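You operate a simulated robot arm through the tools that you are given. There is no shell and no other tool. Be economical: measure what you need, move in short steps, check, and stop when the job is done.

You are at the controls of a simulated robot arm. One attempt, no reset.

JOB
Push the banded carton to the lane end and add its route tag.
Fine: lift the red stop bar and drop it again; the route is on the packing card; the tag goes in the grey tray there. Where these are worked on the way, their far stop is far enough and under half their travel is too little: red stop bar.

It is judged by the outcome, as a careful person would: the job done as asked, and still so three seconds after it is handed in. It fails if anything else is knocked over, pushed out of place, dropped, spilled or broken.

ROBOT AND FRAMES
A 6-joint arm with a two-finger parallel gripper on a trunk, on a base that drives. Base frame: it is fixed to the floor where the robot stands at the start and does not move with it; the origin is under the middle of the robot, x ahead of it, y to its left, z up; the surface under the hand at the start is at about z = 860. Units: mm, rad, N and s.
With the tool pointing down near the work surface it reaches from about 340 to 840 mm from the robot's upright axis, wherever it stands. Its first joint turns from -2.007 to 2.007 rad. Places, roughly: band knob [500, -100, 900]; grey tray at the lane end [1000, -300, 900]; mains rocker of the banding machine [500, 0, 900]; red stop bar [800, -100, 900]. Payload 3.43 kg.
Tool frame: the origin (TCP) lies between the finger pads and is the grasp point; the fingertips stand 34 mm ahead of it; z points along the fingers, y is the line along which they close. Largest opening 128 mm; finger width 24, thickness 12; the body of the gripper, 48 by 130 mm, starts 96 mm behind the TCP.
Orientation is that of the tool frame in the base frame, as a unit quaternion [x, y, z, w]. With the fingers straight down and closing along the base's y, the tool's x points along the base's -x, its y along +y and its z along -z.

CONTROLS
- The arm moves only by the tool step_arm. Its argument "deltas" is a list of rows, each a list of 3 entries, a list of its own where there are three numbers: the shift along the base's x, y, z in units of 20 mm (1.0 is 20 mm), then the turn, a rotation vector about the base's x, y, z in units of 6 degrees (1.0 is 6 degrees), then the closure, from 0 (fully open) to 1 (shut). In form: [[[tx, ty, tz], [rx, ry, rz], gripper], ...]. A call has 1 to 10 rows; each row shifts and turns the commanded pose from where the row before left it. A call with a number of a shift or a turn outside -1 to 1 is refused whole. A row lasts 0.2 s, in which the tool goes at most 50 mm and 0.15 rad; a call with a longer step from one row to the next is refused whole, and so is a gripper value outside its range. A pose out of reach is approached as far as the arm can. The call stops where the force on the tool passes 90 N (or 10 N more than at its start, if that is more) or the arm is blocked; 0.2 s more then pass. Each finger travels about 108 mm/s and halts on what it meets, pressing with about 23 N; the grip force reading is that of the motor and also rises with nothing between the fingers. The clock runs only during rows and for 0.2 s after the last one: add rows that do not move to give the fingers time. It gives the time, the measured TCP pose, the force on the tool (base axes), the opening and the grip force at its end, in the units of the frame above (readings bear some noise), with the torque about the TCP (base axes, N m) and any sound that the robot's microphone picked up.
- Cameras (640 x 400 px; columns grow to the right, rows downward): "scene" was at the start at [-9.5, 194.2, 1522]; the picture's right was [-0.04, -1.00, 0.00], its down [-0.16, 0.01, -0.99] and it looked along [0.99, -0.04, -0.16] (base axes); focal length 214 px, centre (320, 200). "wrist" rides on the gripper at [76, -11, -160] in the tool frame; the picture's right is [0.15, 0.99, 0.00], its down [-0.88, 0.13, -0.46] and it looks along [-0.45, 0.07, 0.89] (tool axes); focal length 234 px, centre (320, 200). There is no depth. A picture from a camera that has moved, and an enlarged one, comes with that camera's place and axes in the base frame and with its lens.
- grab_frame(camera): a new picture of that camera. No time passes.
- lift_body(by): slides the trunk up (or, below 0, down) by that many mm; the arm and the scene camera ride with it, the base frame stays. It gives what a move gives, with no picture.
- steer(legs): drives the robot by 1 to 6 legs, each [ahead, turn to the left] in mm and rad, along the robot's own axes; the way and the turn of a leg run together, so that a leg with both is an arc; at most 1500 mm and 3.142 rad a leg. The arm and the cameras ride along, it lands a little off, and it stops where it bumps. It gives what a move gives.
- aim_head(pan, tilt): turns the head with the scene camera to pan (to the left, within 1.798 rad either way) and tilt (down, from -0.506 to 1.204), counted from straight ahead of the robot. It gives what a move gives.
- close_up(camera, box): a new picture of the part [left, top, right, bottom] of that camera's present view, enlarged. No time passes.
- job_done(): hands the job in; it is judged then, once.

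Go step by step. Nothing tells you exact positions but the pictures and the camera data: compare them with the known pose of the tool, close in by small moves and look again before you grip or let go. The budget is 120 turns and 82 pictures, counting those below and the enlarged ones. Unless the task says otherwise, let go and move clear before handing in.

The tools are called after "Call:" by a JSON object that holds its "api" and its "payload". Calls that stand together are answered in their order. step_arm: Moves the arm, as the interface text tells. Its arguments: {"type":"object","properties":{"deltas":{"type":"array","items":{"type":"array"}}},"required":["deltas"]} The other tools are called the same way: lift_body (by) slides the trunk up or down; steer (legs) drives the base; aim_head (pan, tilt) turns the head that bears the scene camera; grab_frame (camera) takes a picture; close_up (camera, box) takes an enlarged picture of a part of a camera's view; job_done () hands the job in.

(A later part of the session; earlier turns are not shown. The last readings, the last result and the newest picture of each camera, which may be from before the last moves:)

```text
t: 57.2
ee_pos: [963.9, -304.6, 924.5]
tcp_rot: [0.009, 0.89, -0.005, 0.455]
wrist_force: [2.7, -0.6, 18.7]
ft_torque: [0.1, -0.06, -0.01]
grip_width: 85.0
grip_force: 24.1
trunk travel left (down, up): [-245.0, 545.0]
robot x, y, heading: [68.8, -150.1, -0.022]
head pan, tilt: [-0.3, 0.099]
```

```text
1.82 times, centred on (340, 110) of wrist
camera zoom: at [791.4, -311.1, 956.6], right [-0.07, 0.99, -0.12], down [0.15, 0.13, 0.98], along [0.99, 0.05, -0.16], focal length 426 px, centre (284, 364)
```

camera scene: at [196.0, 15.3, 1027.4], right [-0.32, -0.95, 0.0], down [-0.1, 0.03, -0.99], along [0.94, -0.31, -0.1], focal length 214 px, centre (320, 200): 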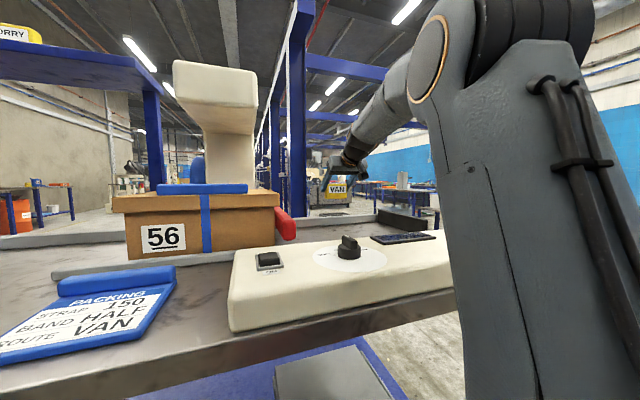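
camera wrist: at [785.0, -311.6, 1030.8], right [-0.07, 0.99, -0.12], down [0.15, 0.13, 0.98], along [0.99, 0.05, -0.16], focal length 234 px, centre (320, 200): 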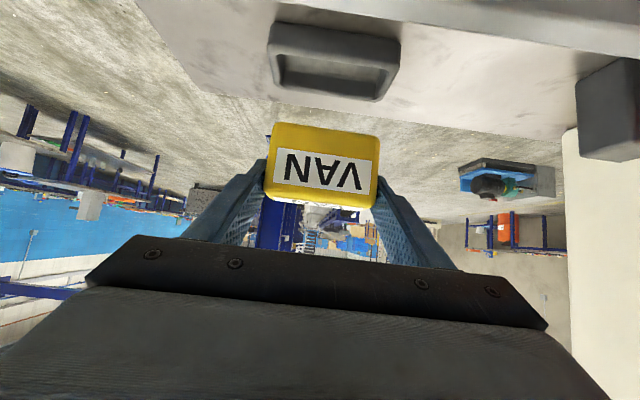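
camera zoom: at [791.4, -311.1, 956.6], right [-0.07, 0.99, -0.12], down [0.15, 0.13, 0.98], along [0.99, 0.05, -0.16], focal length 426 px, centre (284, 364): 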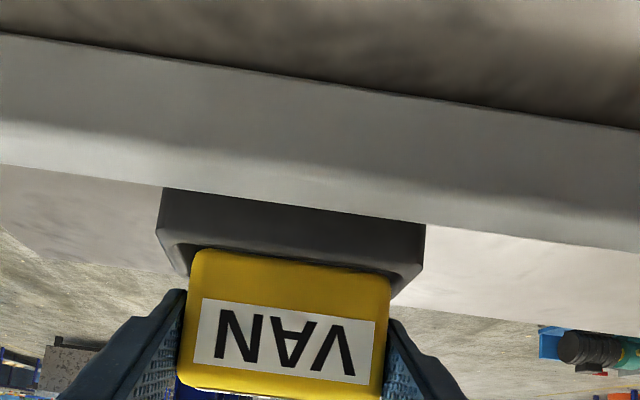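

The tag met the rim (19 N) and slid a little in the grip. I lift and look at the tray opening precisely.

Call:
{"api": "step_arm", "payload": {"deltas": [[[0, 0, 1], [0, 0, 0], 0.6], [[0, 0, 1], [0, 0, 0], 0.6], [[-0.5, 0, 1], [0, 0, 0], 0.6], [[-0.5, 0, 0.8], [0, 0, 0], 0.6]]}}

Call:
{"api": "close_up", "payload": {"camera": "wrist", "box": [240, 10, 420, 210]}}

Call:
{"api": "close_up", "payload": {"camera": "scene", "box": [310, 145, 370, 225]}}

```text
t: 58.2
ee_pos: [946.7, -302.3, 999.0]
tcp_rot: [0.008, 0.891, -0.004, 0.453]
wrist_force: [-0.3, 1.8, -1.1]
ft_torque: [0.02, 0.02, 0.04]
grip_width: 84.6
grip_force: 23.1
trunk travel left (down, up): [-245.0, 545.0]
robot x, y, heading: [69.0, -146.9, -0.02]
head pan, tilt: [-0.3, 0.099]
```

```text
2.00 times, centred on (330, 110) of wrist
camera zoom: at [773.0, -310.2, 1031.1], right [-0.07, 0.99, -0.12], down [0.15, 0.13, 0.98], along [0.99, 0.05, -0.16], focal length 468 px, centre (300, 380)
```

zoom: 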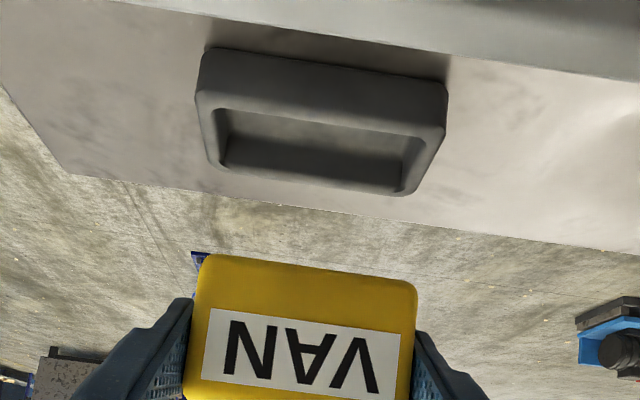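

```text
5.00 times, centred on (340, 185) of scene
camera zoom: at [196.0, 15.3, 1027.4], right [-0.32, -0.95, 0.0], down [-0.09, 0.03, -0.99], along [0.94, -0.31, -0.1], focal length 1072 px, centre (220, 275)
```

zoom: 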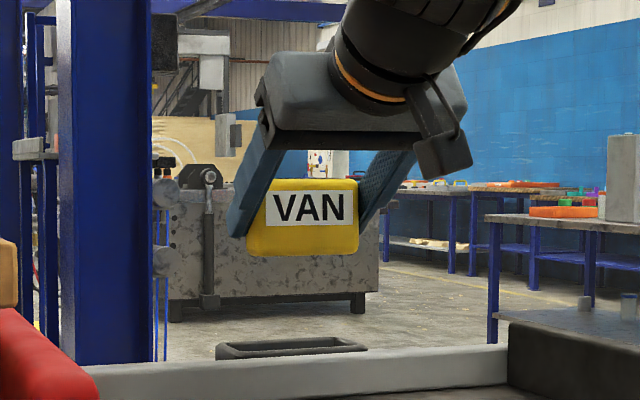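

Tray opening recomputed: x 960–1003, centre (981, -304). The tag was too near; I shift forward and lower again.

Call:
{"api": "step_arm", "payload": {"deltas": [[[0.8, 0, -0.8], [0, 0, 0], 0.6], [[0.8, 0, -0.8], [0, 0, 0], 0.6], [[0, 0, -0.8], [0, 0, 0], 0.6], [[0, 0, -0.8], [0, 0, 0], 0.6], [[0, 0, 0], [0, 0, 0], 0.6]]}}

Call:
{"api": "close_up", "payload": {"camera": "wrist", "box": [240, 10, 420, 210]}}

Call:
{"api": "close_up", "payload": {"camera": "scene", "box": [310, 165, 370, 225]}}

```text
t: 59.4
ee_pos: [979.0, -303.7, 933.7]
tcp_rot: [0.007, 0.891, -0.003, 0.454]
wrist_force: [0.6, 0.5, -0.6]
ft_torque: [0.0, -0.01, -0.03]
grip_width: 84.4
grip_force: 22.9
trunk travel left (down, up): [-245.0, 545.0]
robot x, y, heading: [64.5, -152.0, -0.02]
head pan, tilt: [-0.3, 0.099]
```

```text
2.00 times, centred on (330, 110) of wrist
camera zoom: at [804.7, -310.8, 966.1], right [-0.07, 0.99, -0.12], down [0.15, 0.13, 0.98], along [0.99, 0.05, -0.16], focal length 468 px, centre (300, 380)
```

zoom: 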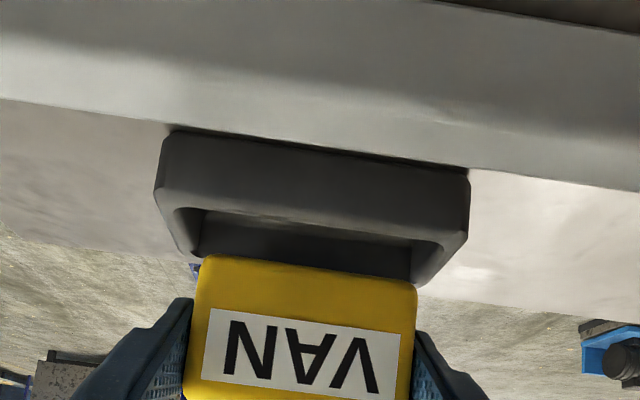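

```text
6.67 times, centred on (340, 195) of scene
camera zoom: at [195.9, 15.3, 1027.5], right [-0.32, -0.95, 0.0], down [-0.09, 0.03, -0.99], along [0.94, -0.31, -0.1], focal length 1430 px, centre (187, 233)
```

zoom: 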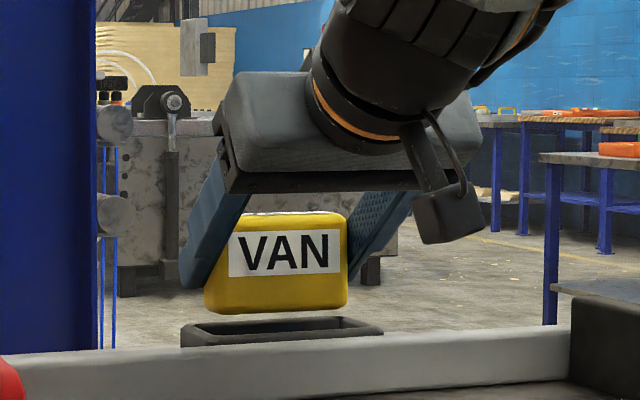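

Call:
{"api": "step_arm", "payload": {"deltas": [[[-0.22, 0.03, -0.25], [0, 0, 0], 0.6], [[0, 0, -0.3], [0, 0, 0], 0.6], [[0, 0, -0.3], [0, 0, 0], 0.6], [[0, 0, 0], [0, 0, 0], 0.6]]}}

Call:
{"api": "close_up", "payload": {"camera": "wrist", "box": [240, 10, 420, 210]}}

Call:
{"api": "close_up", "payload": {"camera": "scene", "box": [310, 165, 370, 225]}}

```text
t: 60.4
ee_pos: [973.3, -304.2, 917.3]
tcp_rot: [0.009, 0.891, -0.005, 0.455]
wrist_force: [-0.3, 0.8, -0.5]
ft_torque: [-0.02, 0.02, 0.02]
grip_width: 84.4
grip_force: 23.1
trunk travel left (down, up): [-245.0, 545.0]
robot x, y, heading: [69.8, -151.8, -0.021]
head pan, tilt: [-0.3, 0.099]
```

```text
2.00 times, centred on (330, 110) of wrist
camera zoom: at [799.7, -311.2, 950.3], right [-0.07, 0.99, -0.12], down [0.15, 0.13, 0.98], along [0.99, 0.05, -0.16], focal length 468 px, centre (300, 380)
```

zoom: 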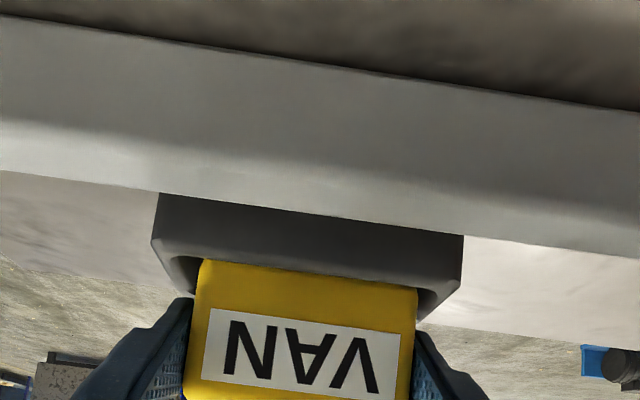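

```text
6.67 times, centred on (340, 195) of scene
camera zoom: at [196.0, 15.3, 1027.5], right [-0.32, -0.95, 0.0], down [-0.09, 0.03, -0.99], along [0.94, -0.31, -0.1], focal length 1430 px, centre (187, 233)
```

zoom: 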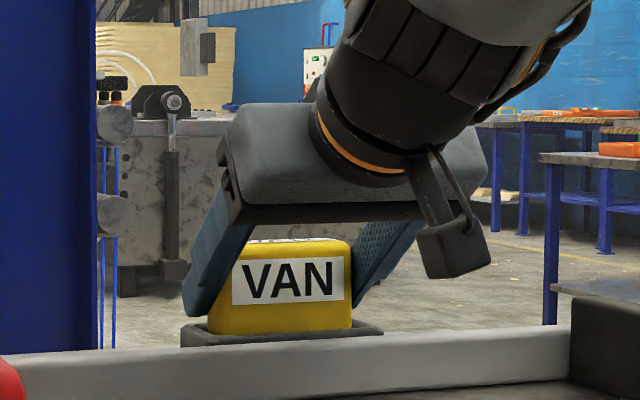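

Call:
{"api": "step_arm", "payload": {"deltas": [[[0, 0, -0.2], [0, 0, 0], 0.6], [[0, 0, 0], [0, 0, 0], 0.6]]}}

Call:
{"api": "step_arm", "payload": {"deltas": [[[0, 0, -0.2], [0, 0, 0], 0.6], [[0, 0, 0], [0, 0, 0], 0.6]]}}

Call:
{"api": "close_up", "payload": {"camera": "scene", "box": [310, 165, 370, 225]}}

```text
t: 61.0
ee_pos: [974.7, -303.4, 915.4]
tcp_rot: [0.008, 0.891, -0.004, 0.454]
wrist_force: [-0.8, -0.5, 3.1]
ft_torque: [0.17, -0.07, 0.05]
grip_width: 84.4
grip_force: 23.1
trunk travel left (down, up): [-245.0, 545.0]
robot x, y, heading: [67.3, -151.1, -0.021]
head pan, tilt: [-0.3, 0.099]
```

```text
t: 61.6
ee_pos: [974.5, -303.9, 915.5]
tcp_rot: [0.009, 0.889, -0.005, 0.458]
wrist_force: [9.0, -0.3, 24.1]
ft_torque: [1.2, -0.75, -0.08]
grip_width: 84.5
grip_force: 23.0
trunk travel left (down, up): [-245.0, 545.0]
robot x, y, heading: [66.7, -152.4, -0.022]
head pan, tilt: [-0.3, 0.099]
```

```text
6.67 times, centred on (340, 195) of scene
camera zoom: at [195.3, 15.4, 1027.7], right [-0.32, -0.95, 0.0], down [-0.09, 0.03, -1.0], along [0.94, -0.31, -0.1], focal length 1430 px, centre (187, 233)
```

zoom: 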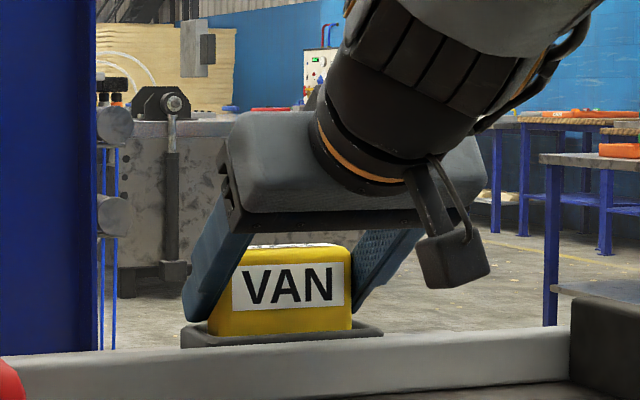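

Left fingertip is touching the rim, tag is in the mouth of the tray. I raise a touch and open.

Call:
{"api": "step_arm", "payload": {"deltas": [[[0, 0, 0.25], [0, 0, 0], 0.6], [[0, 0, 0], [0, 0, 0], 0.3], [[0, 0, 0], [0, 0, 0], 0.2], [[0, 0, 0], [0, 0, 0], 0.2]]}}

Call:
{"api": "close_up", "payload": {"camera": "scene", "box": [310, 165, 370, 225]}}

Call:
{"api": "close_up", "payload": {"camera": "wrist", "box": [240, 10, 420, 210]}}

```text
t: 62.6
ee_pos: [973.1, -303.2, 915.5]
tcp_rot: [0.008, 0.891, -0.003, 0.454]
wrist_force: [-6.4, -6.3, 11.5]
ft_torque: [0.25, -0.11, 0.12]
grip_width: 99.5
grip_force: 0.1
trunk travel left (down, up): [-245.0, 545.0]
robot x, y, heading: [68.4, -148.4, -0.019]
head pan, tilt: [-0.3, 0.099]
```

```text
6.67 times, centred on (340, 195) of scene
camera zoom: at [195.1, 15.1, 1027.6], right [-0.32, -0.95, 0.0], down [-0.09, 0.03, -1.0], along [0.94, -0.31, -0.1], focal length 1430 px, centre (187, 233)
```

zoom: 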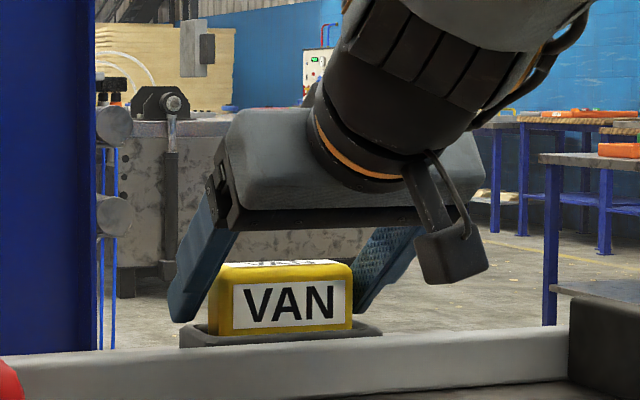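

```text
2.00 times, centred on (330, 110) of wrist
camera zoom: at [799.0, -310.6, 948.1], right [-0.07, 0.99, -0.12], down [0.15, 0.13, 0.98], along [0.99, 0.05, -0.16], focal length 468 px, centre (300, 380)
```

zoom: 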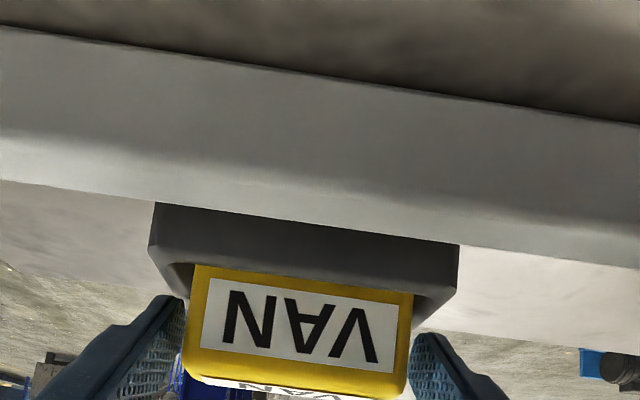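

The tag dropped into the tray. Lift clear.

Call:
{"api": "step_arm", "payload": {"deltas": [[[0, 0, 0.5], [0, 0, 0], 0.2], [[0, 0, 0.8], [0, 0, 0], 0.18], [[0, 0, 1], [0, 0, 0], 0.15], [[0, 0, 1], [0, 0, 0], 0.15], [[0, 0, 1], [0, 0, 0], 0.15], [[-1, 0, 1], [0, 0, 0], 0.15], [[-1, 0, 0], [0, 0, 0], 0.15]]}}

Call:
{"api": "grab_frame", "payload": {"camera": "wrist"}}

```text
t: 64.2
ee_pos: [934.3, -302.8, 1020.7]
tcp_rot: [0.009, 0.891, -0.005, 0.454]
wrist_force: [-0.6, 0.0, 0.2]
ft_torque: [-0.04, 0.01, 0.0]
grip_width: 108.9
grip_force: 0.1
trunk travel left (down, up): [-245.0, 545.0]
robot x, y, heading: [66.5, -152.5, -0.019]
head pan, tilt: [-0.3, 0.099]
```

```text
36 pictures are left
camera wrist: at [761.1, -309.4, 1053.4], right [-0.07, 0.99, -0.12], down [0.15, 0.13, 0.98], along [0.99, 0.05, -0.16], focal length 234 px, centre (320, 200)
```

wrist: 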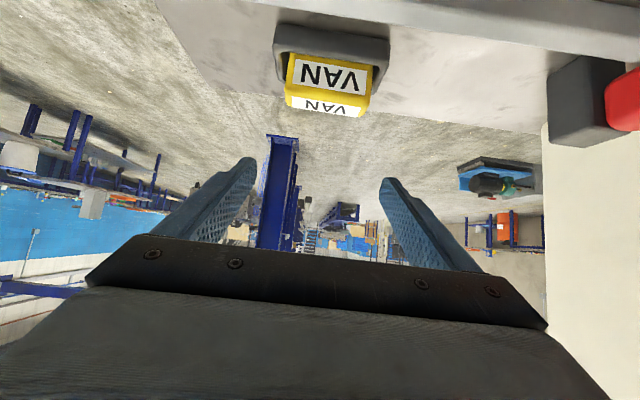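

Tag is seated in the tray. Next: the stop bar; I retract and bring the hand in front of its near end.

Call:
{"api": "step_arm", "payload": {"deltas": [[[-1, 0, 0], [0, 0, 0], 0.5], [[-1, 0, 0], [0, 0, 0], 0.5], [[-1, 0, 0], [0, 0, 0], 0.5], [[-1, 0, 0], [0, 0, 0], 0.5], [[-1, 0, 0], [0, 0, 0], 0.5], [[-1, 0, 0], [0, 0, 0], 0.5], [[-1, 0, 0], [0, 0, 0], 0.5], [[-1, 0, 0], [0, 0, 0], 0.5], [[-1, 0, 0], [0, 0, 0], 0.5], [[-1, 0, 0], [0, 0, 0], 0.5]]}}

Call:
{"api": "step_arm", "payload": {"deltas": [[[-1, 1, 0], [0, 0, 0], 0.5], [[-1, 1, 0], [0, 0, 0], 0.5], [[-1, 1, 0], [0, 0, 0], 0.5], [[-1, 1, 0], [0, 0, 0], 0.5], [[-1, 1, 0], [0, 0, 0], 0.5], [[-1, 1, 0], [0, 0, 0], 0.5], [[0, 1, 0], [0, 0, 0], 0.5], [[0, 1, 0], [0, 0, 0], 0.5], [[0, 1, 0], [0, 0, 0], 0.5], [[0, 1, 0], [0, 0, 0], 0.5]]}}

Call:
{"api": "step_arm", "payload": {"deltas": [[[0, 1, 0], [0, 0, 0], 0.5], [[0, 0.5, 0], [0, 0, 0], 0.5]]}}

Call:
{"api": "grab_frame", "payload": {"camera": "wrist"}}

Call:
{"api": "aim_head", "payload": {"pan": -0.15, "tilt": 0.1}}

Call:
{"api": "grab_frame", "payload": {"camera": "scene"}}

```text
t: 66.4
ee_pos: [731.7, -303.7, 1019.2]
tcp_rot: [0.009, 0.891, -0.005, 0.453]
wrist_force: [-0.5, -0.2, 0.4]
ft_torque: [-0.01, 0.03, 0.02]
grip_width: 64.1
grip_force: 0.1
trunk travel left (down, up): [-245.0, 545.0]
robot x, y, heading: [65.0, -152.2, -0.028]
head pan, tilt: [-0.3, 0.099]
```

```text
t: 68.6
ee_pos: [751.3, -151.8, 1031.6]
tcp_rot: [0.01, 0.891, -0.005, 0.454]
wrist_force: [0.3, 0.3, -1.1]
ft_torque: [0.02, -0.02, 0.01]
grip_width: 64.0
grip_force: 0.0
out of reach, approached as far as the arm can: row 1, 2, 3, 4, 5, 6, 7, 10
trunk travel left (down, up): [-245.0, 545.0]
robot x, y, heading: [71.0, -148.9, -0.021]
head pan, tilt: [-0.3, 0.099]
```

```text
t: 69.2
ee_pos: [750.6, -123.7, 1031.1]
tcp_rot: [0.009, 0.891, -0.005, 0.454]
wrist_force: [-0.4, 0.2, -0.1]
ft_torque: [-0.02, 0.0, -0.03]
grip_width: 63.8
grip_force: 0.0
trunk travel left (down, up): [-245.0, 545.0]
robot x, y, heading: [65.0, -152.5, -0.022]
head pan, tilt: [-0.3, 0.099]
```

```text
35 pictures are left
camera wrist: at [576.8, -130.2, 1064.1], right [-0.07, 0.99, -0.12], down [0.15, 0.13, 0.98], along [0.99, 0.05, -0.16], focal length 234 px, centre (320, 200)
```

wrist: 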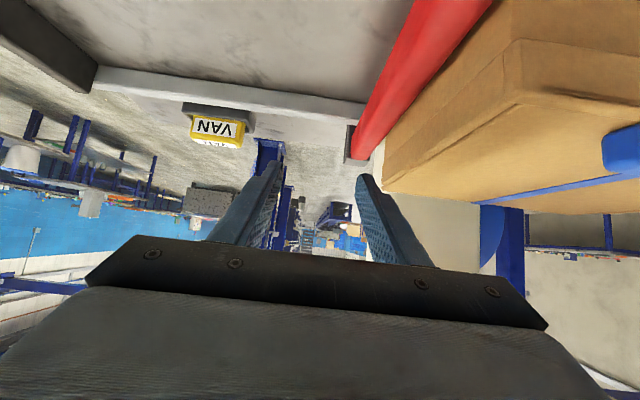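

```text
t: 69.9
ee_pos: [750.8, -122.0, 1032.5]
tcp_rot: [0.009, 0.891, -0.005, 0.454]
wrist_force: [-0.6, -0.3, 0.2]
ft_torque: [0.04, 0.02, 0.0]
grip_width: 64.0
grip_force: 0.1
trunk travel left (down, up): [-245.0, 545.0]
robot x, y, heading: [66.6, -148.7, -0.02]
head pan, tilt: [-0.15, 0.099]
```

```text
34 pictures are left
camera scene: at [199.2, 28.6, 1027.5], right [-0.17, -0.99, 0.0], down [-0.1, 0.02, -1.0], along [0.98, -0.17, -0.1], focal length 214 px, centre (320, 200)
```

scene: 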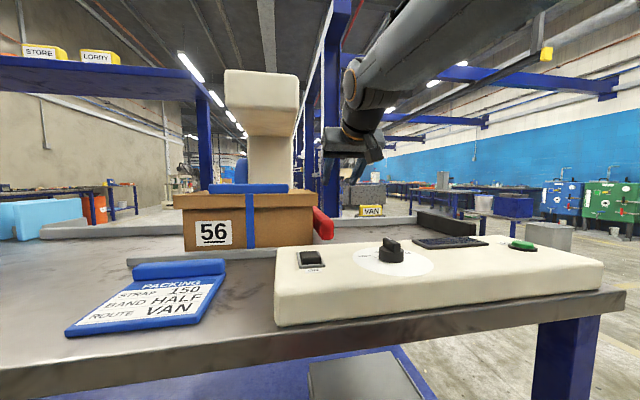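

The arm can't come that close at this pitch; I rotate to 36° pitch and move back in front of the bar's end.

Call:
{"api": "step_arm", "payload": {"deltas": [[[-0.5, 0, 0], [0, 1, 0], 0.5], [[-0.5, 0, 0], [0, 1, 0], 0.5], [[-0.5, 0, 0], [0, 1, 0], 0.5], [[-1, 0, 0], [0, 0, 0], 0.5], [[-1, 0, 0], [0, 0, 0], 0.5], [[-1, 0, 0], [0, 0, 0], 0.5], [[-1, 0, 0], [0, 0, 0], 0.5]]}}

Call:
{"api": "grab_frame", "payload": {"camera": "wrist"}}

Call:
{"api": "close_up", "payload": {"camera": "scene", "box": [260, 160, 380, 260]}}

```text
t: 71.5
ee_pos: [683.5, -119.7, 1043.0]
tcp_rot: [0.008, 0.951, -0.006, 0.308]
wrist_force: [0.2, -0.8, -1.1]
ft_torque: [0.0, 0.0, -0.05]
grip_width: 64.0
grip_force: 0.0
out of reach, approached as far as the arm can: row 5, 6, 7
trunk travel left (down, up): [-245.0, 545.0]
robot x, y, heading: [68.9, -149.3, -0.021]
head pan, tilt: [-0.15, 0.099]
```

```text
33 pictures are left
camera wrist: at [527.3, -127.8, 1127.8], right [-0.1, 0.99, -0.09], down [0.45, 0.13, 0.88], along [0.89, 0.05, -0.46], focal length 234 px, centre (320, 200)
```

wrist: 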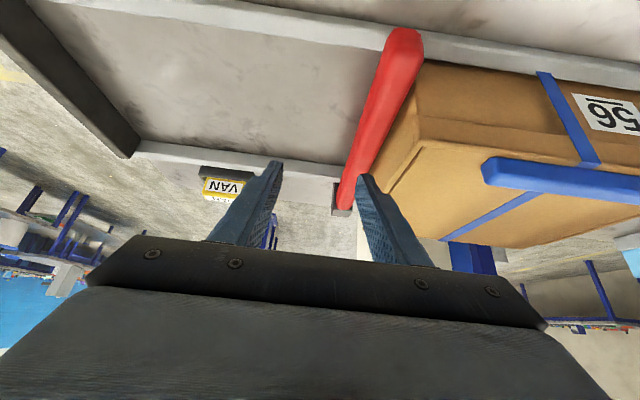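

```text
4.00 times, centred on (320, 210) of scene
camera zoom: at [199.3, 28.7, 1027.5], right [-0.17, -0.99, 0.0], down [-0.1, 0.02, -1.0], along [0.98, -0.17, -0.1], focal length 858 px, centre (320, 160)
```

zoom: 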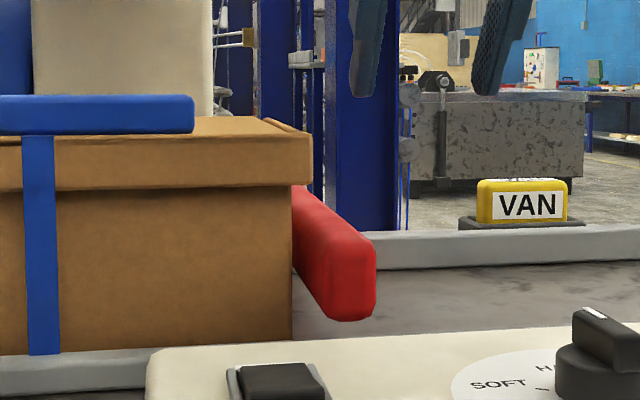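

Bar end: x from ≈630, y -77…-53, z ≈896–938. I go above it with 24° pitch and a narrower opening.

Call:
{"api": "step_arm", "payload": {"deltas": [[[-0.5, 0.5, 0], [0, 1, 0], 0.62], [[-0.5, 0.5, 0], [0, 1, 0], 0.62], [[-0.5, 0.5, 0], [0, 0, 0], 0.62], [[-0.5, 0.5, 0], [0, 0, 0], 0.62], [[0, 0.5, 0], [0, 0, 0], 0.62]]}}

Call:
{"api": "grab_frame", "payload": {"camera": "wrist"}}

```text
t: 72.7
ee_pos: [640.8, -67.7, 1043.7]
tcp_rot: [0.007, 0.978, -0.006, 0.207]
wrist_force: [0.0, 0.5, -0.6]
ft_torque: [0.0, 0.01, -0.02]
grip_width: 48.4
grip_force: 0.0
trunk travel left (down, up): [-245.0, 545.0]
robot x, y, heading: [67.2, -149.1, -0.024]
head pan, tilt: [-0.15, 0.099]
```

```text
31 pictures are left
camera wrist: at [507.1, -74.7, 1157.8], right [-0.12, 0.99, -0.07], down [0.62, 0.13, 0.77], along [0.77, 0.05, -0.63], focal length 234 px, centre (320, 200)
```

wrist: 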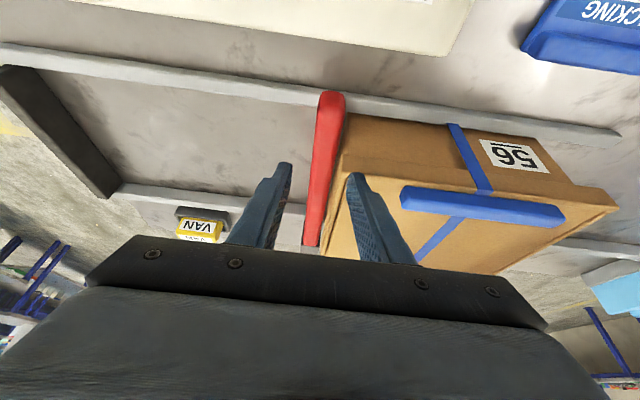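

Call:
{"api": "step_arm", "payload": {"deltas": [[[0, 0.05, -1], [0, 0, 0], 0.62], [[0, 0, -1], [0, 0, 0], 0.62], [[0, 0, -1], [0, 0, 0], 0.62], [[0, 0, -1], [0, 0, 0], 0.62], [[0.1, 0, -1], [0, 0, 0], 0.62], [[0, 0, -0.9], [0, 0, 0], 0.62]]}}

Call:
{"api": "grab_frame", "payload": {"camera": "wrist"}}

Call:
{"api": "close_up", "payload": {"camera": "scene", "box": [260, 160, 380, 260]}}

```text
t: 73.4
ee_pos: [640.8, -65.9, 1019.1]
tcp_rot: [0.008, 0.972, 0.0, 0.234]
wrist_force: [-25.3, -2.2, 65.4]
ft_torque: [1.77, -0.8, 0.87]
grip_width: 47.4
grip_force: 0.1
trunk travel left (down, up): [-245.0, 545.0]
robot x, y, heading: [66.8, -148.7, -0.021]
head pan, tilt: [-0.15, 0.099]
stopped in row 3: the force on the tool passed its limit at 106 N (the readings are from after the stop); the commanded pose is now the measured one
```

```text
30 pictures are left
camera wrist: at [500.5, -75.5, 1126.7], right [-0.12, 0.99, -0.06], down [0.58, 0.12, 0.81], along [0.81, 0.06, -0.59], focal length 234 px, centre (320, 200)
```

wrist: 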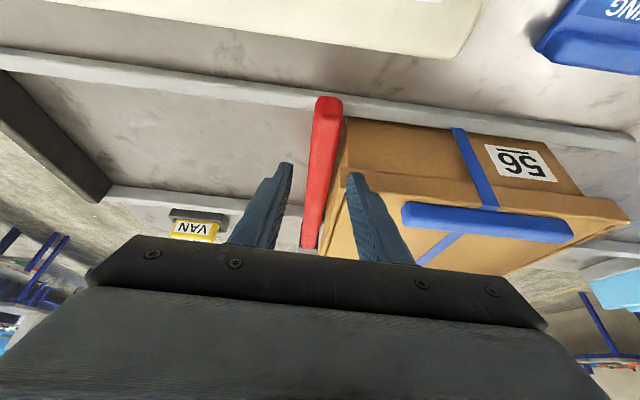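

```text
4.00 times, centred on (320, 210) of scene
camera zoom: at [196.5, 28.4, 1028.2], right [-0.17, -0.99, 0.0], down [-0.1, 0.02, -1.0], along [0.98, -0.17, -0.1], focal length 858 px, centre (320, 160)
```

zoom: 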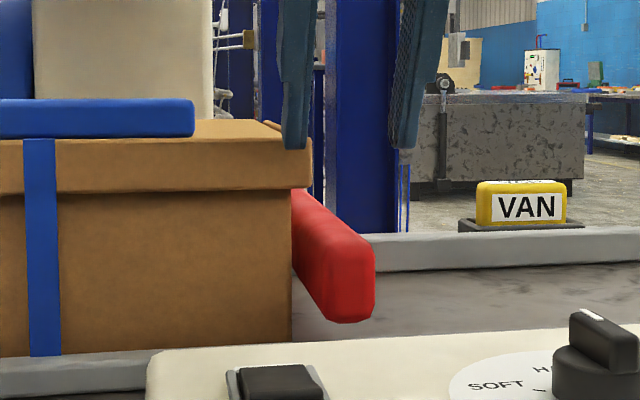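

The left fingertip touched the lid corner. I back off upward and check nothing moved.

Call:
{"api": "step_arm", "payload": {"deltas": [[[0, 0, 0.6], [0, 0, 0], 0.62], [[0, 0, 1], [0, 0, 0], 0.62], [[-0.5, 0, 0.3], [0, 0, 0], 0.74]]}}

Call:
{"api": "steer", "payload": {"legs": [[-70, 0]]}}

Call:
{"api": "step_arm", "payload": {"deltas": [[[0, 0, 0], [0, -1, 0], 0.74], [[0, 0, 0], [0, -1, 0], 0.74], [[0, 0, 0], [0, 0, 0], 0.74]]}}

Call:
{"api": "grab_frame", "payload": {"camera": "wrist"}}

Call:
{"api": "grab_frame", "payload": {"camera": "scene"}}

```text
t: 74.2
ee_pos: [633.6, -67.3, 1047.3]
tcp_rot: [0.007, 0.974, -0.001, 0.225]
wrist_force: [-0.3, -0.1, -0.9]
ft_torque: [0.01, 0.02, -0.05]
grip_width: 33.1
grip_force: 0.1
trunk travel left (down, up): [-245.0, 545.0]
robot x, y, heading: [69.1, -153.0, -0.025]
head pan, tilt: [-0.15, 0.099]
```

```text
t: 75.2
ee_pos: [563.2, -65.1, 1048.4]
tcp_rot: [0.007, 0.974, -0.001, 0.226]
wrist_force: [0.5, 0.1, 0.5]
ft_torque: [0.0, 0.02, -0.03]
grip_width: 33.3
grip_force: 0.1
trunk travel left (down, up): [-245.0, 545.0]
robot x, y, heading: [-3.5, -147.8, -0.024]
head pan, tilt: [-0.15, 0.099]
```

```text
t: 76.0
ee_pos: [600.4, -51.2, 1059.7]
tcp_rot: [0.009, 0.946, -0.001, 0.324]
wrist_force: [1.0, 0.7, -1.6]
ft_torque: [-0.04, -0.01, 0.0]
grip_width: 33.4
grip_force: 0.1
out of reach, approached as far as the arm can: row 1, 2
trunk travel left (down, up): [-245.0, 545.0]
robot x, y, heading: [-5.8, -152.8, -0.021]
head pan, tilt: [-0.15, 0.099]
```

```text
28 pictures are left
camera wrist: at [442.9, -60.4, 1139.1], right [-0.1, 0.99, -0.09], down [0.42, 0.12, 0.9], along [0.9, 0.06, -0.42], focal length 234 px, centre (320, 200)
```

wrist: 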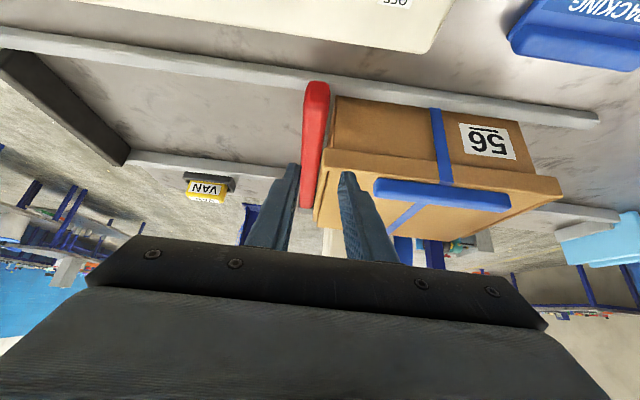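

```text
27 pictures are left
camera scene: at [128.1, 30.3, 1027.5], right [-0.17, -0.99, 0.0], down [-0.1, 0.02, -1.0], along [0.98, -0.17, -0.1], focal length 214 px, centre (320, 200)
```

scene: 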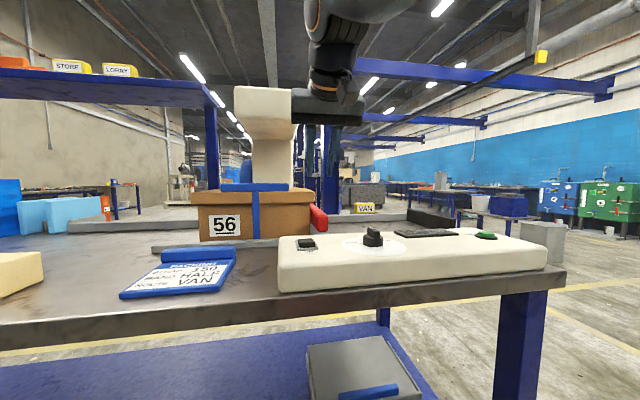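

Call:
{"api": "step_arm", "payload": {"deltas": [[[0.3, 0, 0], [0, 0, 0], 0.74], [[0.3, 0, 0], [0, 0, 0], 0.74]]}}

```text
t: 76.6
ee_pos: [611.9, -51.3, 1060.1]
tcp_rot: [0.007, 0.945, -0.001, 0.326]
wrist_force: [0.2, 0.5, 1.1]
ft_torque: [0.02, -0.02, 0.02]
grip_width: 33.2
grip_force: 0.0
trunk travel left (down, up): [-245.0, 545.0]
robot x, y, heading: [-4.7, -150.7, -0.019]
head pan, tilt: [-0.15, 0.099]
```

Call:
{"api": "step_arm", "payload": {"deltas": [[[0, -0.7, 0], [0, 0, 0], 0.7], [[0, 0, 0], [0, 0, 0], 0.7]]}}

Call:
{"api": "lift_body", "payload": {"by": -85}}

Call:
{"api": "grab_frame", "payload": {"camera": "wrist"}}

Call:
{"api": "close_up", "payload": {"camera": "scene", "box": [270, 120, 370, 220]}}

```text
t: 77.2
ee_pos: [610.5, -66.5, 1061.1]
tcp_rot: [0.007, 0.945, -0.002, 0.326]
wrist_force: [0.2, 0.4, -0.4]
ft_torque: [0.0, 0.0, 0.02]
grip_width: 38.4
grip_force: 0.1
trunk travel left (down, up): [-245.0, 545.0]
robot x, y, heading: [-3.8, -149.8, -0.016]
head pan, tilt: [-0.15, 0.099]
```

```text
t: 78.4
ee_pos: [628.9, -66.2, 976.0]
tcp_rot: [0.006, 0.946, -0.001, 0.324]
wrist_force: [-0.6, 1.0, -0.1]
ft_torque: [0.0, 0.0, 0.0]
grip_width: 38.3
grip_force: 0.0
trunk travel left (down, up): [-160.0, 630.0]
robot x, y, heading: [-2.8, -149.7, -0.022]
head pan, tilt: [-0.15, 0.099]
```

```text
26 pictures are left
camera wrist: at [470.4, -74.9, 1055.4], right [-0.1, 0.99, -0.09], down [0.42, 0.12, 0.9], along [0.9, 0.05, -0.43], focal length 234 px, centre (320, 200)
```

wrist: 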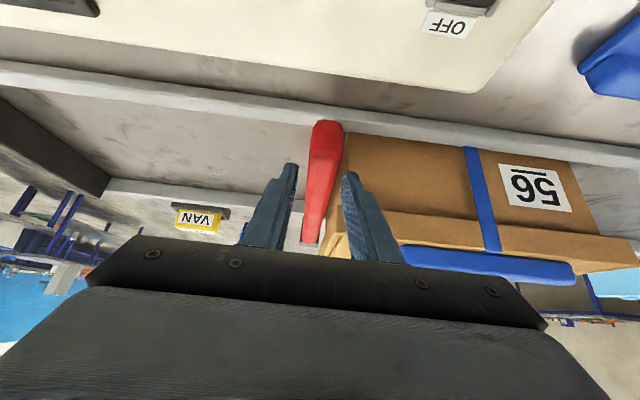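

```text
4.00 times, centred on (320, 170) of scene
camera zoom: at [151.7, 29.8, 942.5], right [-0.17, -0.99, 0.0], down [-0.1, 0.02, -0.99], along [0.98, -0.17, -0.1], focal length 858 px, centre (320, 320)
```

zoom: 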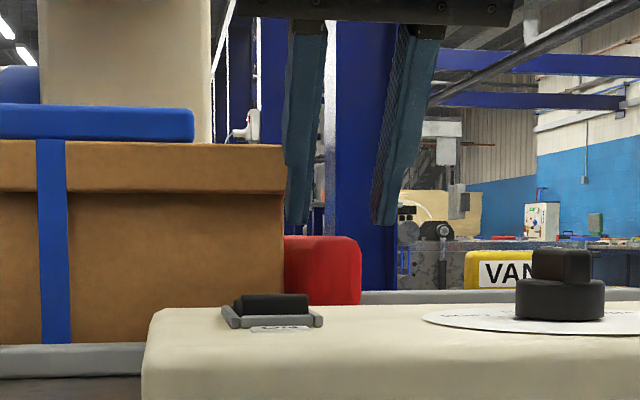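

Fingers straddle the bar and clear the lid. Lower 45 mm and look before closing.

Call:
{"api": "step_arm", "payload": {"deltas": [[[0, 0, -0.8], [0, 0, 0], 0.7], [[0, 0, -0.8], [0, 0, 0], 0.7], [[0, 0, -0.7], [0, 0, 0], 0.7], [[0, 0, 0], [0, 0, 0], 0.7]]}}

Call:
{"api": "close_up", "payload": {"camera": "wrist", "box": [220, 80, 440, 280]}}

```text
t: 79.4
ee_pos: [637.3, -64.4, 931.5]
tcp_rot: [0.007, 0.946, -0.001, 0.323]
wrist_force: [-0.5, -0.5, 0.3]
ft_torque: [0.02, -0.06, 0.01]
grip_width: 38.4
grip_force: 0.2
out of reach, approached as far as the arm can: row 1, 2
trunk travel left (down, up): [-160.0, 630.0]
robot x, y, heading: [-1.9, -151.0, -0.023]
head pan, tilt: [-0.15, 0.099]
```

```text
2.00 times, centred on (330, 180) of wrist
camera zoom: at [480.1, -73.6, 1012.4], right [-0.1, 0.99, -0.09], down [0.42, 0.12, 0.9], along [0.9, 0.05, -0.43], focal length 468 px, centre (300, 240)
```

zoom: 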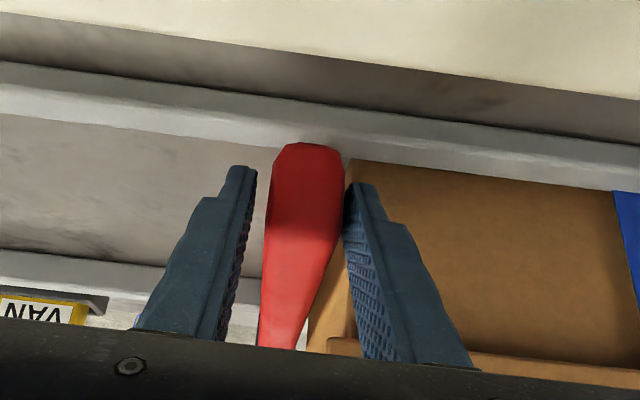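

The bar is between the fingers. Close and lift a little along the arc.

Call:
{"api": "step_arm", "payload": {"deltas": [[[0, 0, 0], [0, 0, 0], 0.85], [[0, 0, 0], [0, 0, 0], 1], [[0, 0, 0], [0, 0, 0], 1], [[0.08, 0, 0.95], [0, 0, 0], 1], [[0.14, 0, 0.94], [0, 0, 0], 1], [[0.2, 0, 0.93], [0, 0, 0], 1]]}}

Call:
{"api": "close_up", "payload": {"camera": "scene", "box": [250, 60, 390, 220]}}

```text
t: 80.8
ee_pos: [644.9, -63.6, 989.8]
tcp_rot: [0.007, 0.946, -0.001, 0.324]
wrist_force: [10.3, 9.2, -12.9]
ft_torque: [0.29, 1.77, 1.77]
grip_width: 30.0
grip_force: 45.2
trunk travel left (down, up): [-160.0, 630.0]
robot x, y, heading: [-1.8, -149.4, -0.016]
head pan, tilt: [-0.15, 0.099]
```

```text
2.50 times, centred on (320, 140) of scene
camera zoom: at [152.5, 30.1, 942.2], right [-0.17, -0.99, 0.0], down [-0.1, 0.02, -0.99], along [0.98, -0.17, -0.1], focal length 536 px, centre (320, 350)
```

zoom: 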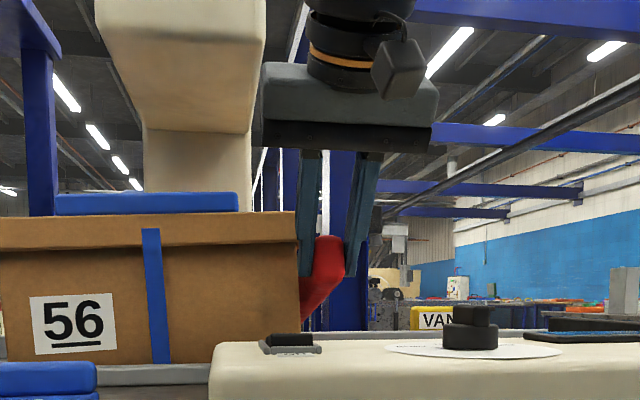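

It rises with the hand. Continue the arc.

Call:
{"api": "step_arm", "payload": {"deltas": [[[0.26, 0, 0.92], [0, 0, 0], 1], [[0.31, 0, 0.9], [0, 0, 0], 1], [[0.37, 0, 0.88], [0, 0, 0], 1], [[0.42, 0, 0.86], [0, 0, 0], 1], [[0.48, 0, 0.83], [0, 0, 0], 1], [[0.53, 0, 0.79], [0, 0, 0], 1], [[0.58, 0, 0.76], [0, 0, 0], 1]]}}

Call:
{"api": "grab_frame", "payload": {"camera": "wrist"}}

```text
t: 82.3
ee_pos: [687.2, -63.9, 1091.2]
tcp_rot: [-0.001, 0.949, -0.006, 0.314]
wrist_force: [-22.9, -6.2, -13.9]
ft_torque: [-0.13, -4.5, 3.1]
grip_width: 29.8
grip_force: 45.3
trunk travel left (down, up): [-160.0, 630.0]
robot x, y, heading: [-2.7, -149.4, -0.022]
head pan, tilt: [-0.15, 0.099]
stopped in row 7: the force on the tool passed its limit at 169 N (the readings are from after the stop); the commanded pose is now the measured one
```

```text
22 pictures are left
camera wrist: at [531.5, -72.4, 1173.5], right [-0.12, 0.99, -0.1], down [0.44, 0.14, 0.89], along [0.89, 0.06, -0.45], focal length 234 px, centre (320, 200)
```

wrist: 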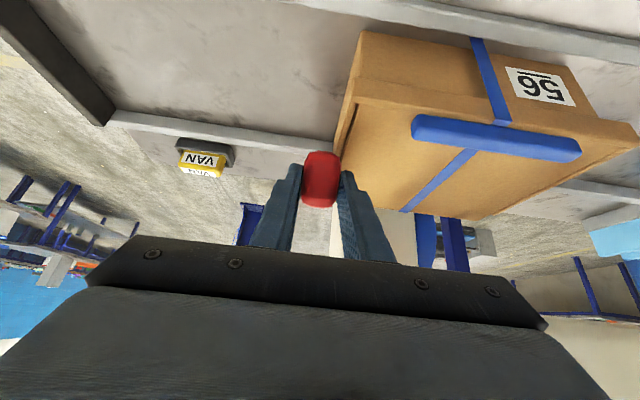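

Stopped at about 35°: the torque suggests the hand's left side met the machine head. I back off slightly and lean the hand away from it to the right, still holding the bar.

Call:
{"api": "step_arm", "payload": {"deltas": [[[-0.4, 0, -0.5], [0, 0, 0], 1], [[0, 0, 0], [0.8, 0, 0.6], 1], [[0, 0, 0], [0.8, 0, 0.6], 1], [[0, 0, 0], [0, 0, 0], 1]]}}

Call:
{"api": "aim_head", "payload": {"pan": -0.15, "tilt": -0.1}}

Call:
{"api": "grab_frame", "payload": {"camera": "scene"}}

```text
t: 83.3
ee_pos: [679.2, -66.9, 1079.6]
tcp_rot: [-0.031, 0.945, 0.092, 0.311]
wrist_force: [-19.5, -34.1, 6.3]
ft_torque: [-1.89, 1.69, -1.3]
grip_width: 36.4
grip_force: 44.4
trunk travel left (down, up): [-160.0, 630.0]
robot x, y, heading: [-2.5, -146.1, -0.02]
head pan, tilt: [-0.15, 0.099]
```

```text
t: 84.1
ee_pos: [679.5, -66.2, 1080.0]
tcp_rot: [-0.033, 0.945, 0.092, 0.312]
wrist_force: [-19.2, -43.6, 5.6]
ft_torque: [-2.08, 1.92, -1.65]
grip_width: 36.3
grip_force: 44.7
trunk travel left (down, up): [-160.0, 630.0]
robot x, y, heading: [-3.9, -150.7, -0.025]
head pan, tilt: [-0.15, -0.099]
```

```text
21 pictures are left
camera scene: at [145.7, 28.6, 960.8], right [-0.17, -0.99, 0.0], down [0.1, -0.01, -1.0], along [0.98, -0.17, 0.1], focal length 214 px, centre (320, 200)
```

scene: 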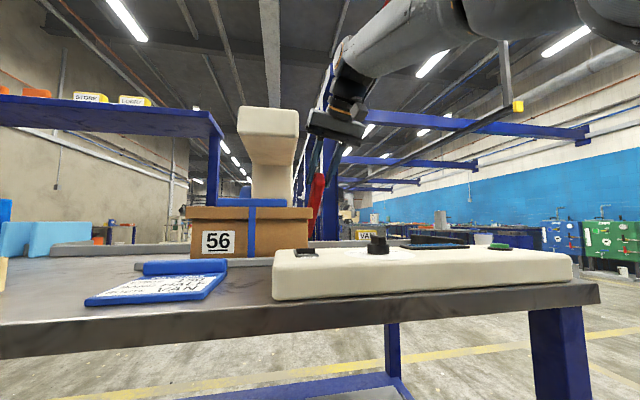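

Call:
{"api": "step_arm", "payload": {"deltas": [[[0, -0.3, 0], [0, 0, 0], 1], [[0.5, -0.1, 0.79], [0, 0, 0], 1], [[0.55, 0, 0.77], [0, 0, 0], 1], [[0.6, 0, 0.73], [0, 0, 0], 1], [[0.64, 0, 0.7], [0, 0, 0], 1]]}}

Call:
{"api": "grab_frame", "payload": {"camera": "scene"}}

```text
t: 85.3
ee_pos: [729.5, -66.1, 1136.8]
tcp_rot: [-0.033, 0.946, 0.093, 0.309]
wrist_force: [11.8, 32.3, -20.8]
ft_torque: [-1.23, 1.37, -0.2]
grip_width: 36.0
grip_force: 45.0
trunk travel left (down, up): [-160.0, 630.0]
robot x, y, heading: [-3.1, -151.0, -0.018]
head pan, tilt: [-0.15, -0.099]
```

```text
20 pictures are left
camera scene: at [146.9, 32.5, 959.7], right [-0.17, -0.99, 0.0], down [0.1, -0.02, -1.0], along [0.98, -0.16, 0.1], focal length 214 px, centre (320, 200)
```

scene: 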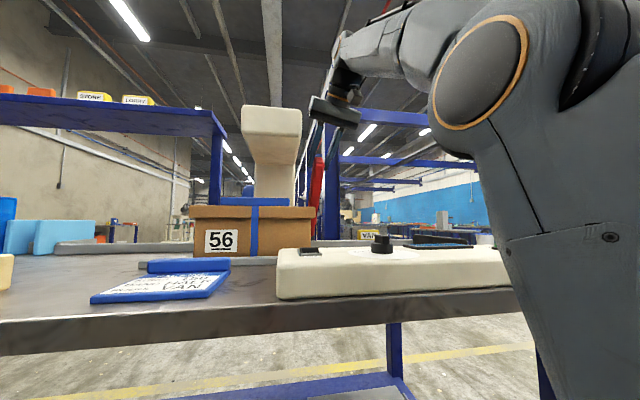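

Call:
{"api": "step_arm", "payload": {"deltas": [[[0.69, 0.12, 0.66], [0, 0, 0], 1], [[0.73, 0, 0.61], [0, 0, 0], 1], [[0.77, 0, 0.57], [0, 0, 0], 1], [[0.8, 0, 0.51], [0, 0, 0], 1]]}}

Call:
{"api": "step_arm", "payload": {"deltas": [[[0.83, 0, 0.46], [0, 0, 0], 1], [[0.86, 0, 0.4], [0, 0, 0], 1], [[0.88, 0, 0.35], [0, 0, 0], 1]]}}

Call:
{"api": "grab_frame", "payload": {"camera": "scene"}}

```text
t: 86.3
ee_pos: [761.6, -66.6, 1164.3]
tcp_rot: [-0.035, 0.943, 0.095, 0.316]
wrist_force: [-14.7, 35.5, 12.7]
ft_torque: [0.59, 1.25, -0.75]
grip_width: 35.1
grip_force: 44.9
out of reach, approached as far as the arm can: row 3, 4
trunk travel left (down, up): [-160.0, 630.0]
robot x, y, heading: [-4.2, -148.1, -0.017]
head pan, tilt: [-0.15, -0.099]
```

```text
t: 87.0
ee_pos: [770.1, -65.7, 1162.6]
tcp_rot: [-0.038, 0.94, 0.099, 0.323]
wrist_force: [-19.0, 15.0, 23.8]
ft_torque: [-0.13, 0.66, -1.06]
grip_width: 36.9
grip_force: 45.1
out of reach, approached as far as the arm can: row 1, 2, 3
trunk travel left (down, up): [-160.0, 630.0]
robot x, y, heading: [-5.7, -147.5, -0.017]
head pan, tilt: [-0.15, -0.099]
stopped in row 3: the force on the tool passed its limit at 96 N (the readings are from after the stop); the commanded pose is now the measured one
```

```text
19 pictures are left
camera scene: at [142.7, 32.6, 960.2], right [-0.16, -0.99, 0.0], down [0.1, -0.02, -0.99], along [0.98, -0.16, 0.1], focal length 214 px, centre (320, 200)
```

scene: 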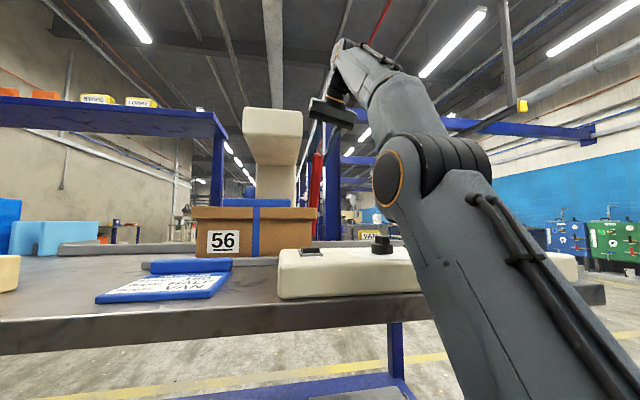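

Reach limit at ≈57°. I open the fingers slightly to see whether the bar stays put by itself.

Call:
{"api": "step_arm", "payload": {"deltas": [[[0, 0, 0], [0, 0, 0], 0.68], [[0, 0, 0], [0, 0, 0], 0.6], [[0, 0, 0], [0, 0, 0], 0.6]]}}

Call:
{"api": "close_up", "payload": {"camera": "scene", "box": [260, 60, 400, 220]}}

```text
t: 87.8
ee_pos: [775.7, -69.4, 1157.4]
tcp_rot: [-0.037, 0.942, 0.098, 0.319]
wrist_force: [0.4, -0.1, 0.4]
ft_torque: [0.02, -0.03, 0.03]
grip_width: 51.5
grip_force: 0.0
trunk travel left (down, up): [-160.0, 630.0]
robot x, y, heading: [-0.7, -151.2, -0.016]
head pan, tilt: [-0.15, -0.099]
```

```text
2.50 times, centred on (330, 140) of scene
camera zoom: at [144.8, 31.6, 960.3], right [-0.16, -0.99, 0.0], down [0.1, -0.02, -1.0], along [0.98, -0.16, 0.1], focal length 536 px, centre (295, 350)
```

zoom: 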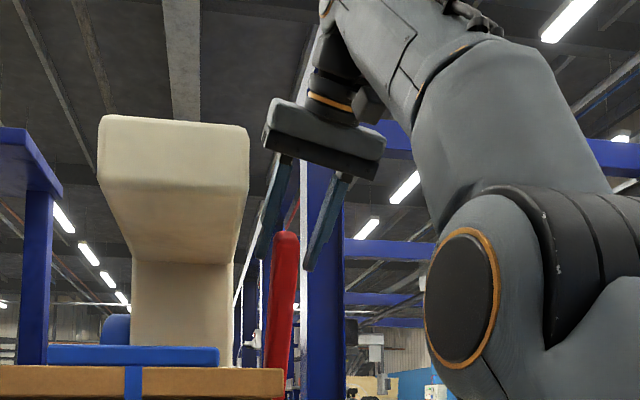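

The bar holds by itself. I withdraw, close the fingers, raise the trunk and drive forward again, then push the bar from in front up to its far stop.

Call:
{"api": "step_arm", "payload": {"deltas": [[[-0.7, 0, 0], [0, 0, 0], 0.6], [[-1, 0, 0], [0, 0, 0], 0.6], [[-1, 0, 0], [0, 0, 0], 0.6], [[-1, 0, 0], [0, 0, 0], 0.7], [[-1, 0, 0], [0, 0, 0], 1], [[-1, 0, 0], [0, 0, 0], 1]]}}

Call:
{"api": "lift_body", "payload": {"by": 120}}

Call:
{"api": "steer", "payload": {"legs": [[70, 0]]}}

Call:
{"api": "grab_frame", "payload": {"camera": "scene"}}

```text
t: 89.2
ee_pos: [661.6, -68.9, 1159.7]
tcp_rot: [-0.038, 0.942, 0.099, 0.319]
wrist_force: [0.2, -0.6, 0.2]
ft_torque: [0.0, -0.02, -0.01]
grip_width: 0.0
grip_force: 22.9
trunk travel left (down, up): [-160.0, 630.0]
robot x, y, heading: [-5.4, -146.4, -0.015]
head pan, tilt: [-0.15, -0.099]
```

```text
t: 90.7
ee_pos: [660.8, -69.9, 1279.1]
tcp_rot: [-0.038, 0.941, 0.099, 0.32]
wrist_force: [0.1, 0.3, -0.2]
ft_torque: [0.02, -0.02, 0.02]
grip_width: 0.0
grip_force: 22.7
trunk travel left (down, up): [-280.0, 510.0]
robot x, y, heading: [-1.6, -148.9, -0.013]
head pan, tilt: [-0.15, -0.099]
```

```text
t: 91.7
ee_pos: [731.2, -69.1, 1278.4]
tcp_rot: [-0.038, 0.941, 0.099, 0.321]
wrist_force: [-0.5, -0.3, -0.1]
ft_torque: [0.02, -0.01, -0.02]
grip_width: 0.1
grip_force: 23.7
trunk travel left (down, up): [-280.0, 510.0]
robot x, y, heading: [67.9, -149.2, -0.018]
head pan, tilt: [-0.15, -0.099]
```

```text
17 pictures are left
camera scene: at [181.6, 31.1, 1080.4], right [-0.16, -0.99, 0.0], down [0.1, -0.02, -1.0], along [0.98, -0.16, 0.1], focal length 214 px, centre (320, 200)
```

scene: 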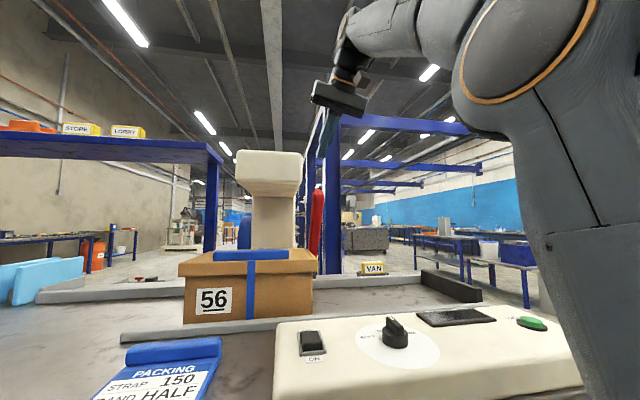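

Call:
{"api": "step_arm", "payload": {"deltas": [[[-1, 0.15, 0], [0, 0, 0], 1], [[-0.6, 0, -0.5], [0, 0, 0], 1], [[0, 0, -1], [0, 0, 0], 1], [[0, 0, -1], [0, 0, 0], 1], [[0, 0, -1], [0, 0, 0], 1], [[0, 0, -1], [0, 0, 0], 1], [[0, 0, -1], [0, 0, 0], 1], [[0, 0, -1], [0, 0, 0], 1], [[0, 0, -0.4], [0, 0, 0], 1]]}}

Call:
{"api": "step_arm", "payload": {"deltas": [[[1, 0, 0], [0, 0, 0], 1], [[1, 0, 0], [0, 0, 0], 1], [[1, 0, 0], [0, 0, 0], 1], [[1, 0, 0], [0, 0, 0], 1], [[1, 0, 0], [0, 0, 0], 1], [[0.7, 0, 0], [0, 0, 0], 1], [[0.7, 0, 0], [0, 0, 0], 1]]}}

Call:
{"api": "grab_frame", "payload": {"camera": "scene"}}

```text
t: 93.7
ee_pos: [700.2, -65.4, 1143.1]
tcp_rot: [-0.037, 0.942, 0.098, 0.32]
wrist_force: [-0.5, 0.6, -0.3]
ft_torque: [0.01, -0.01, 0.03]
grip_width: 0.1
grip_force: 22.9
trunk travel left (down, up): [-280.0, 510.0]
robot x, y, heading: [63.1, -148.0, -0.013]
head pan, tilt: [-0.15, -0.099]
```

```text
t: 95.3
ee_pos: [827.1, -65.8, 1139.3]
tcp_rot: [-0.038, 0.941, 0.099, 0.32]
wrist_force: [-0.2, -0.4, 0.4]
ft_torque: [0.03, 0.01, 0.01]
grip_width: 0.0
grip_force: 22.9
trunk travel left (down, up): [-280.0, 510.0]
robot x, y, heading: [67.1, -152.6, -0.016]
head pan, tilt: [-0.15, -0.099]
```

```text
16 pictures are left
camera scene: at [181.5, 31.1, 1080.3], right [-0.16, -0.99, 0.0], down [0.1, -0.02, -1.0], along [0.98, -0.16, 0.1], focal length 214 px, centre (320, 200)
```

scene: 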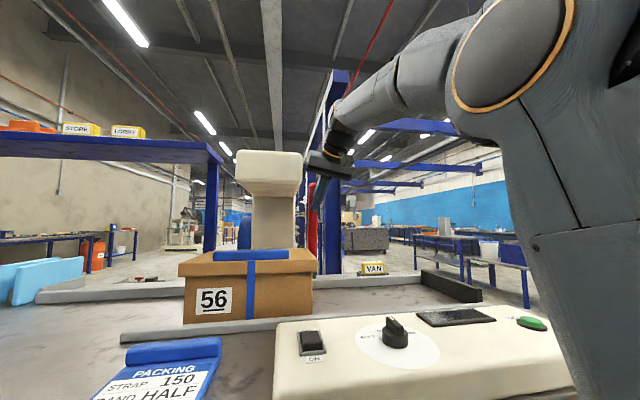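

Call:
{"api": "grab_frame", "payload": {"camera": "wrist"}}

```text
15 pictures are left
camera wrist: at [673.8, -110.7, 1215.4], right [-0.25, 0.97, 0.07], down [0.41, 0.04, 0.91], along [0.88, 0.26, -0.4], focal length 234 px, centre (320, 200)
```

wrist: 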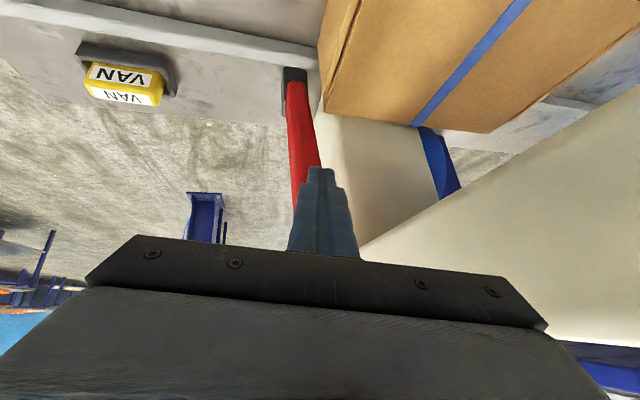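

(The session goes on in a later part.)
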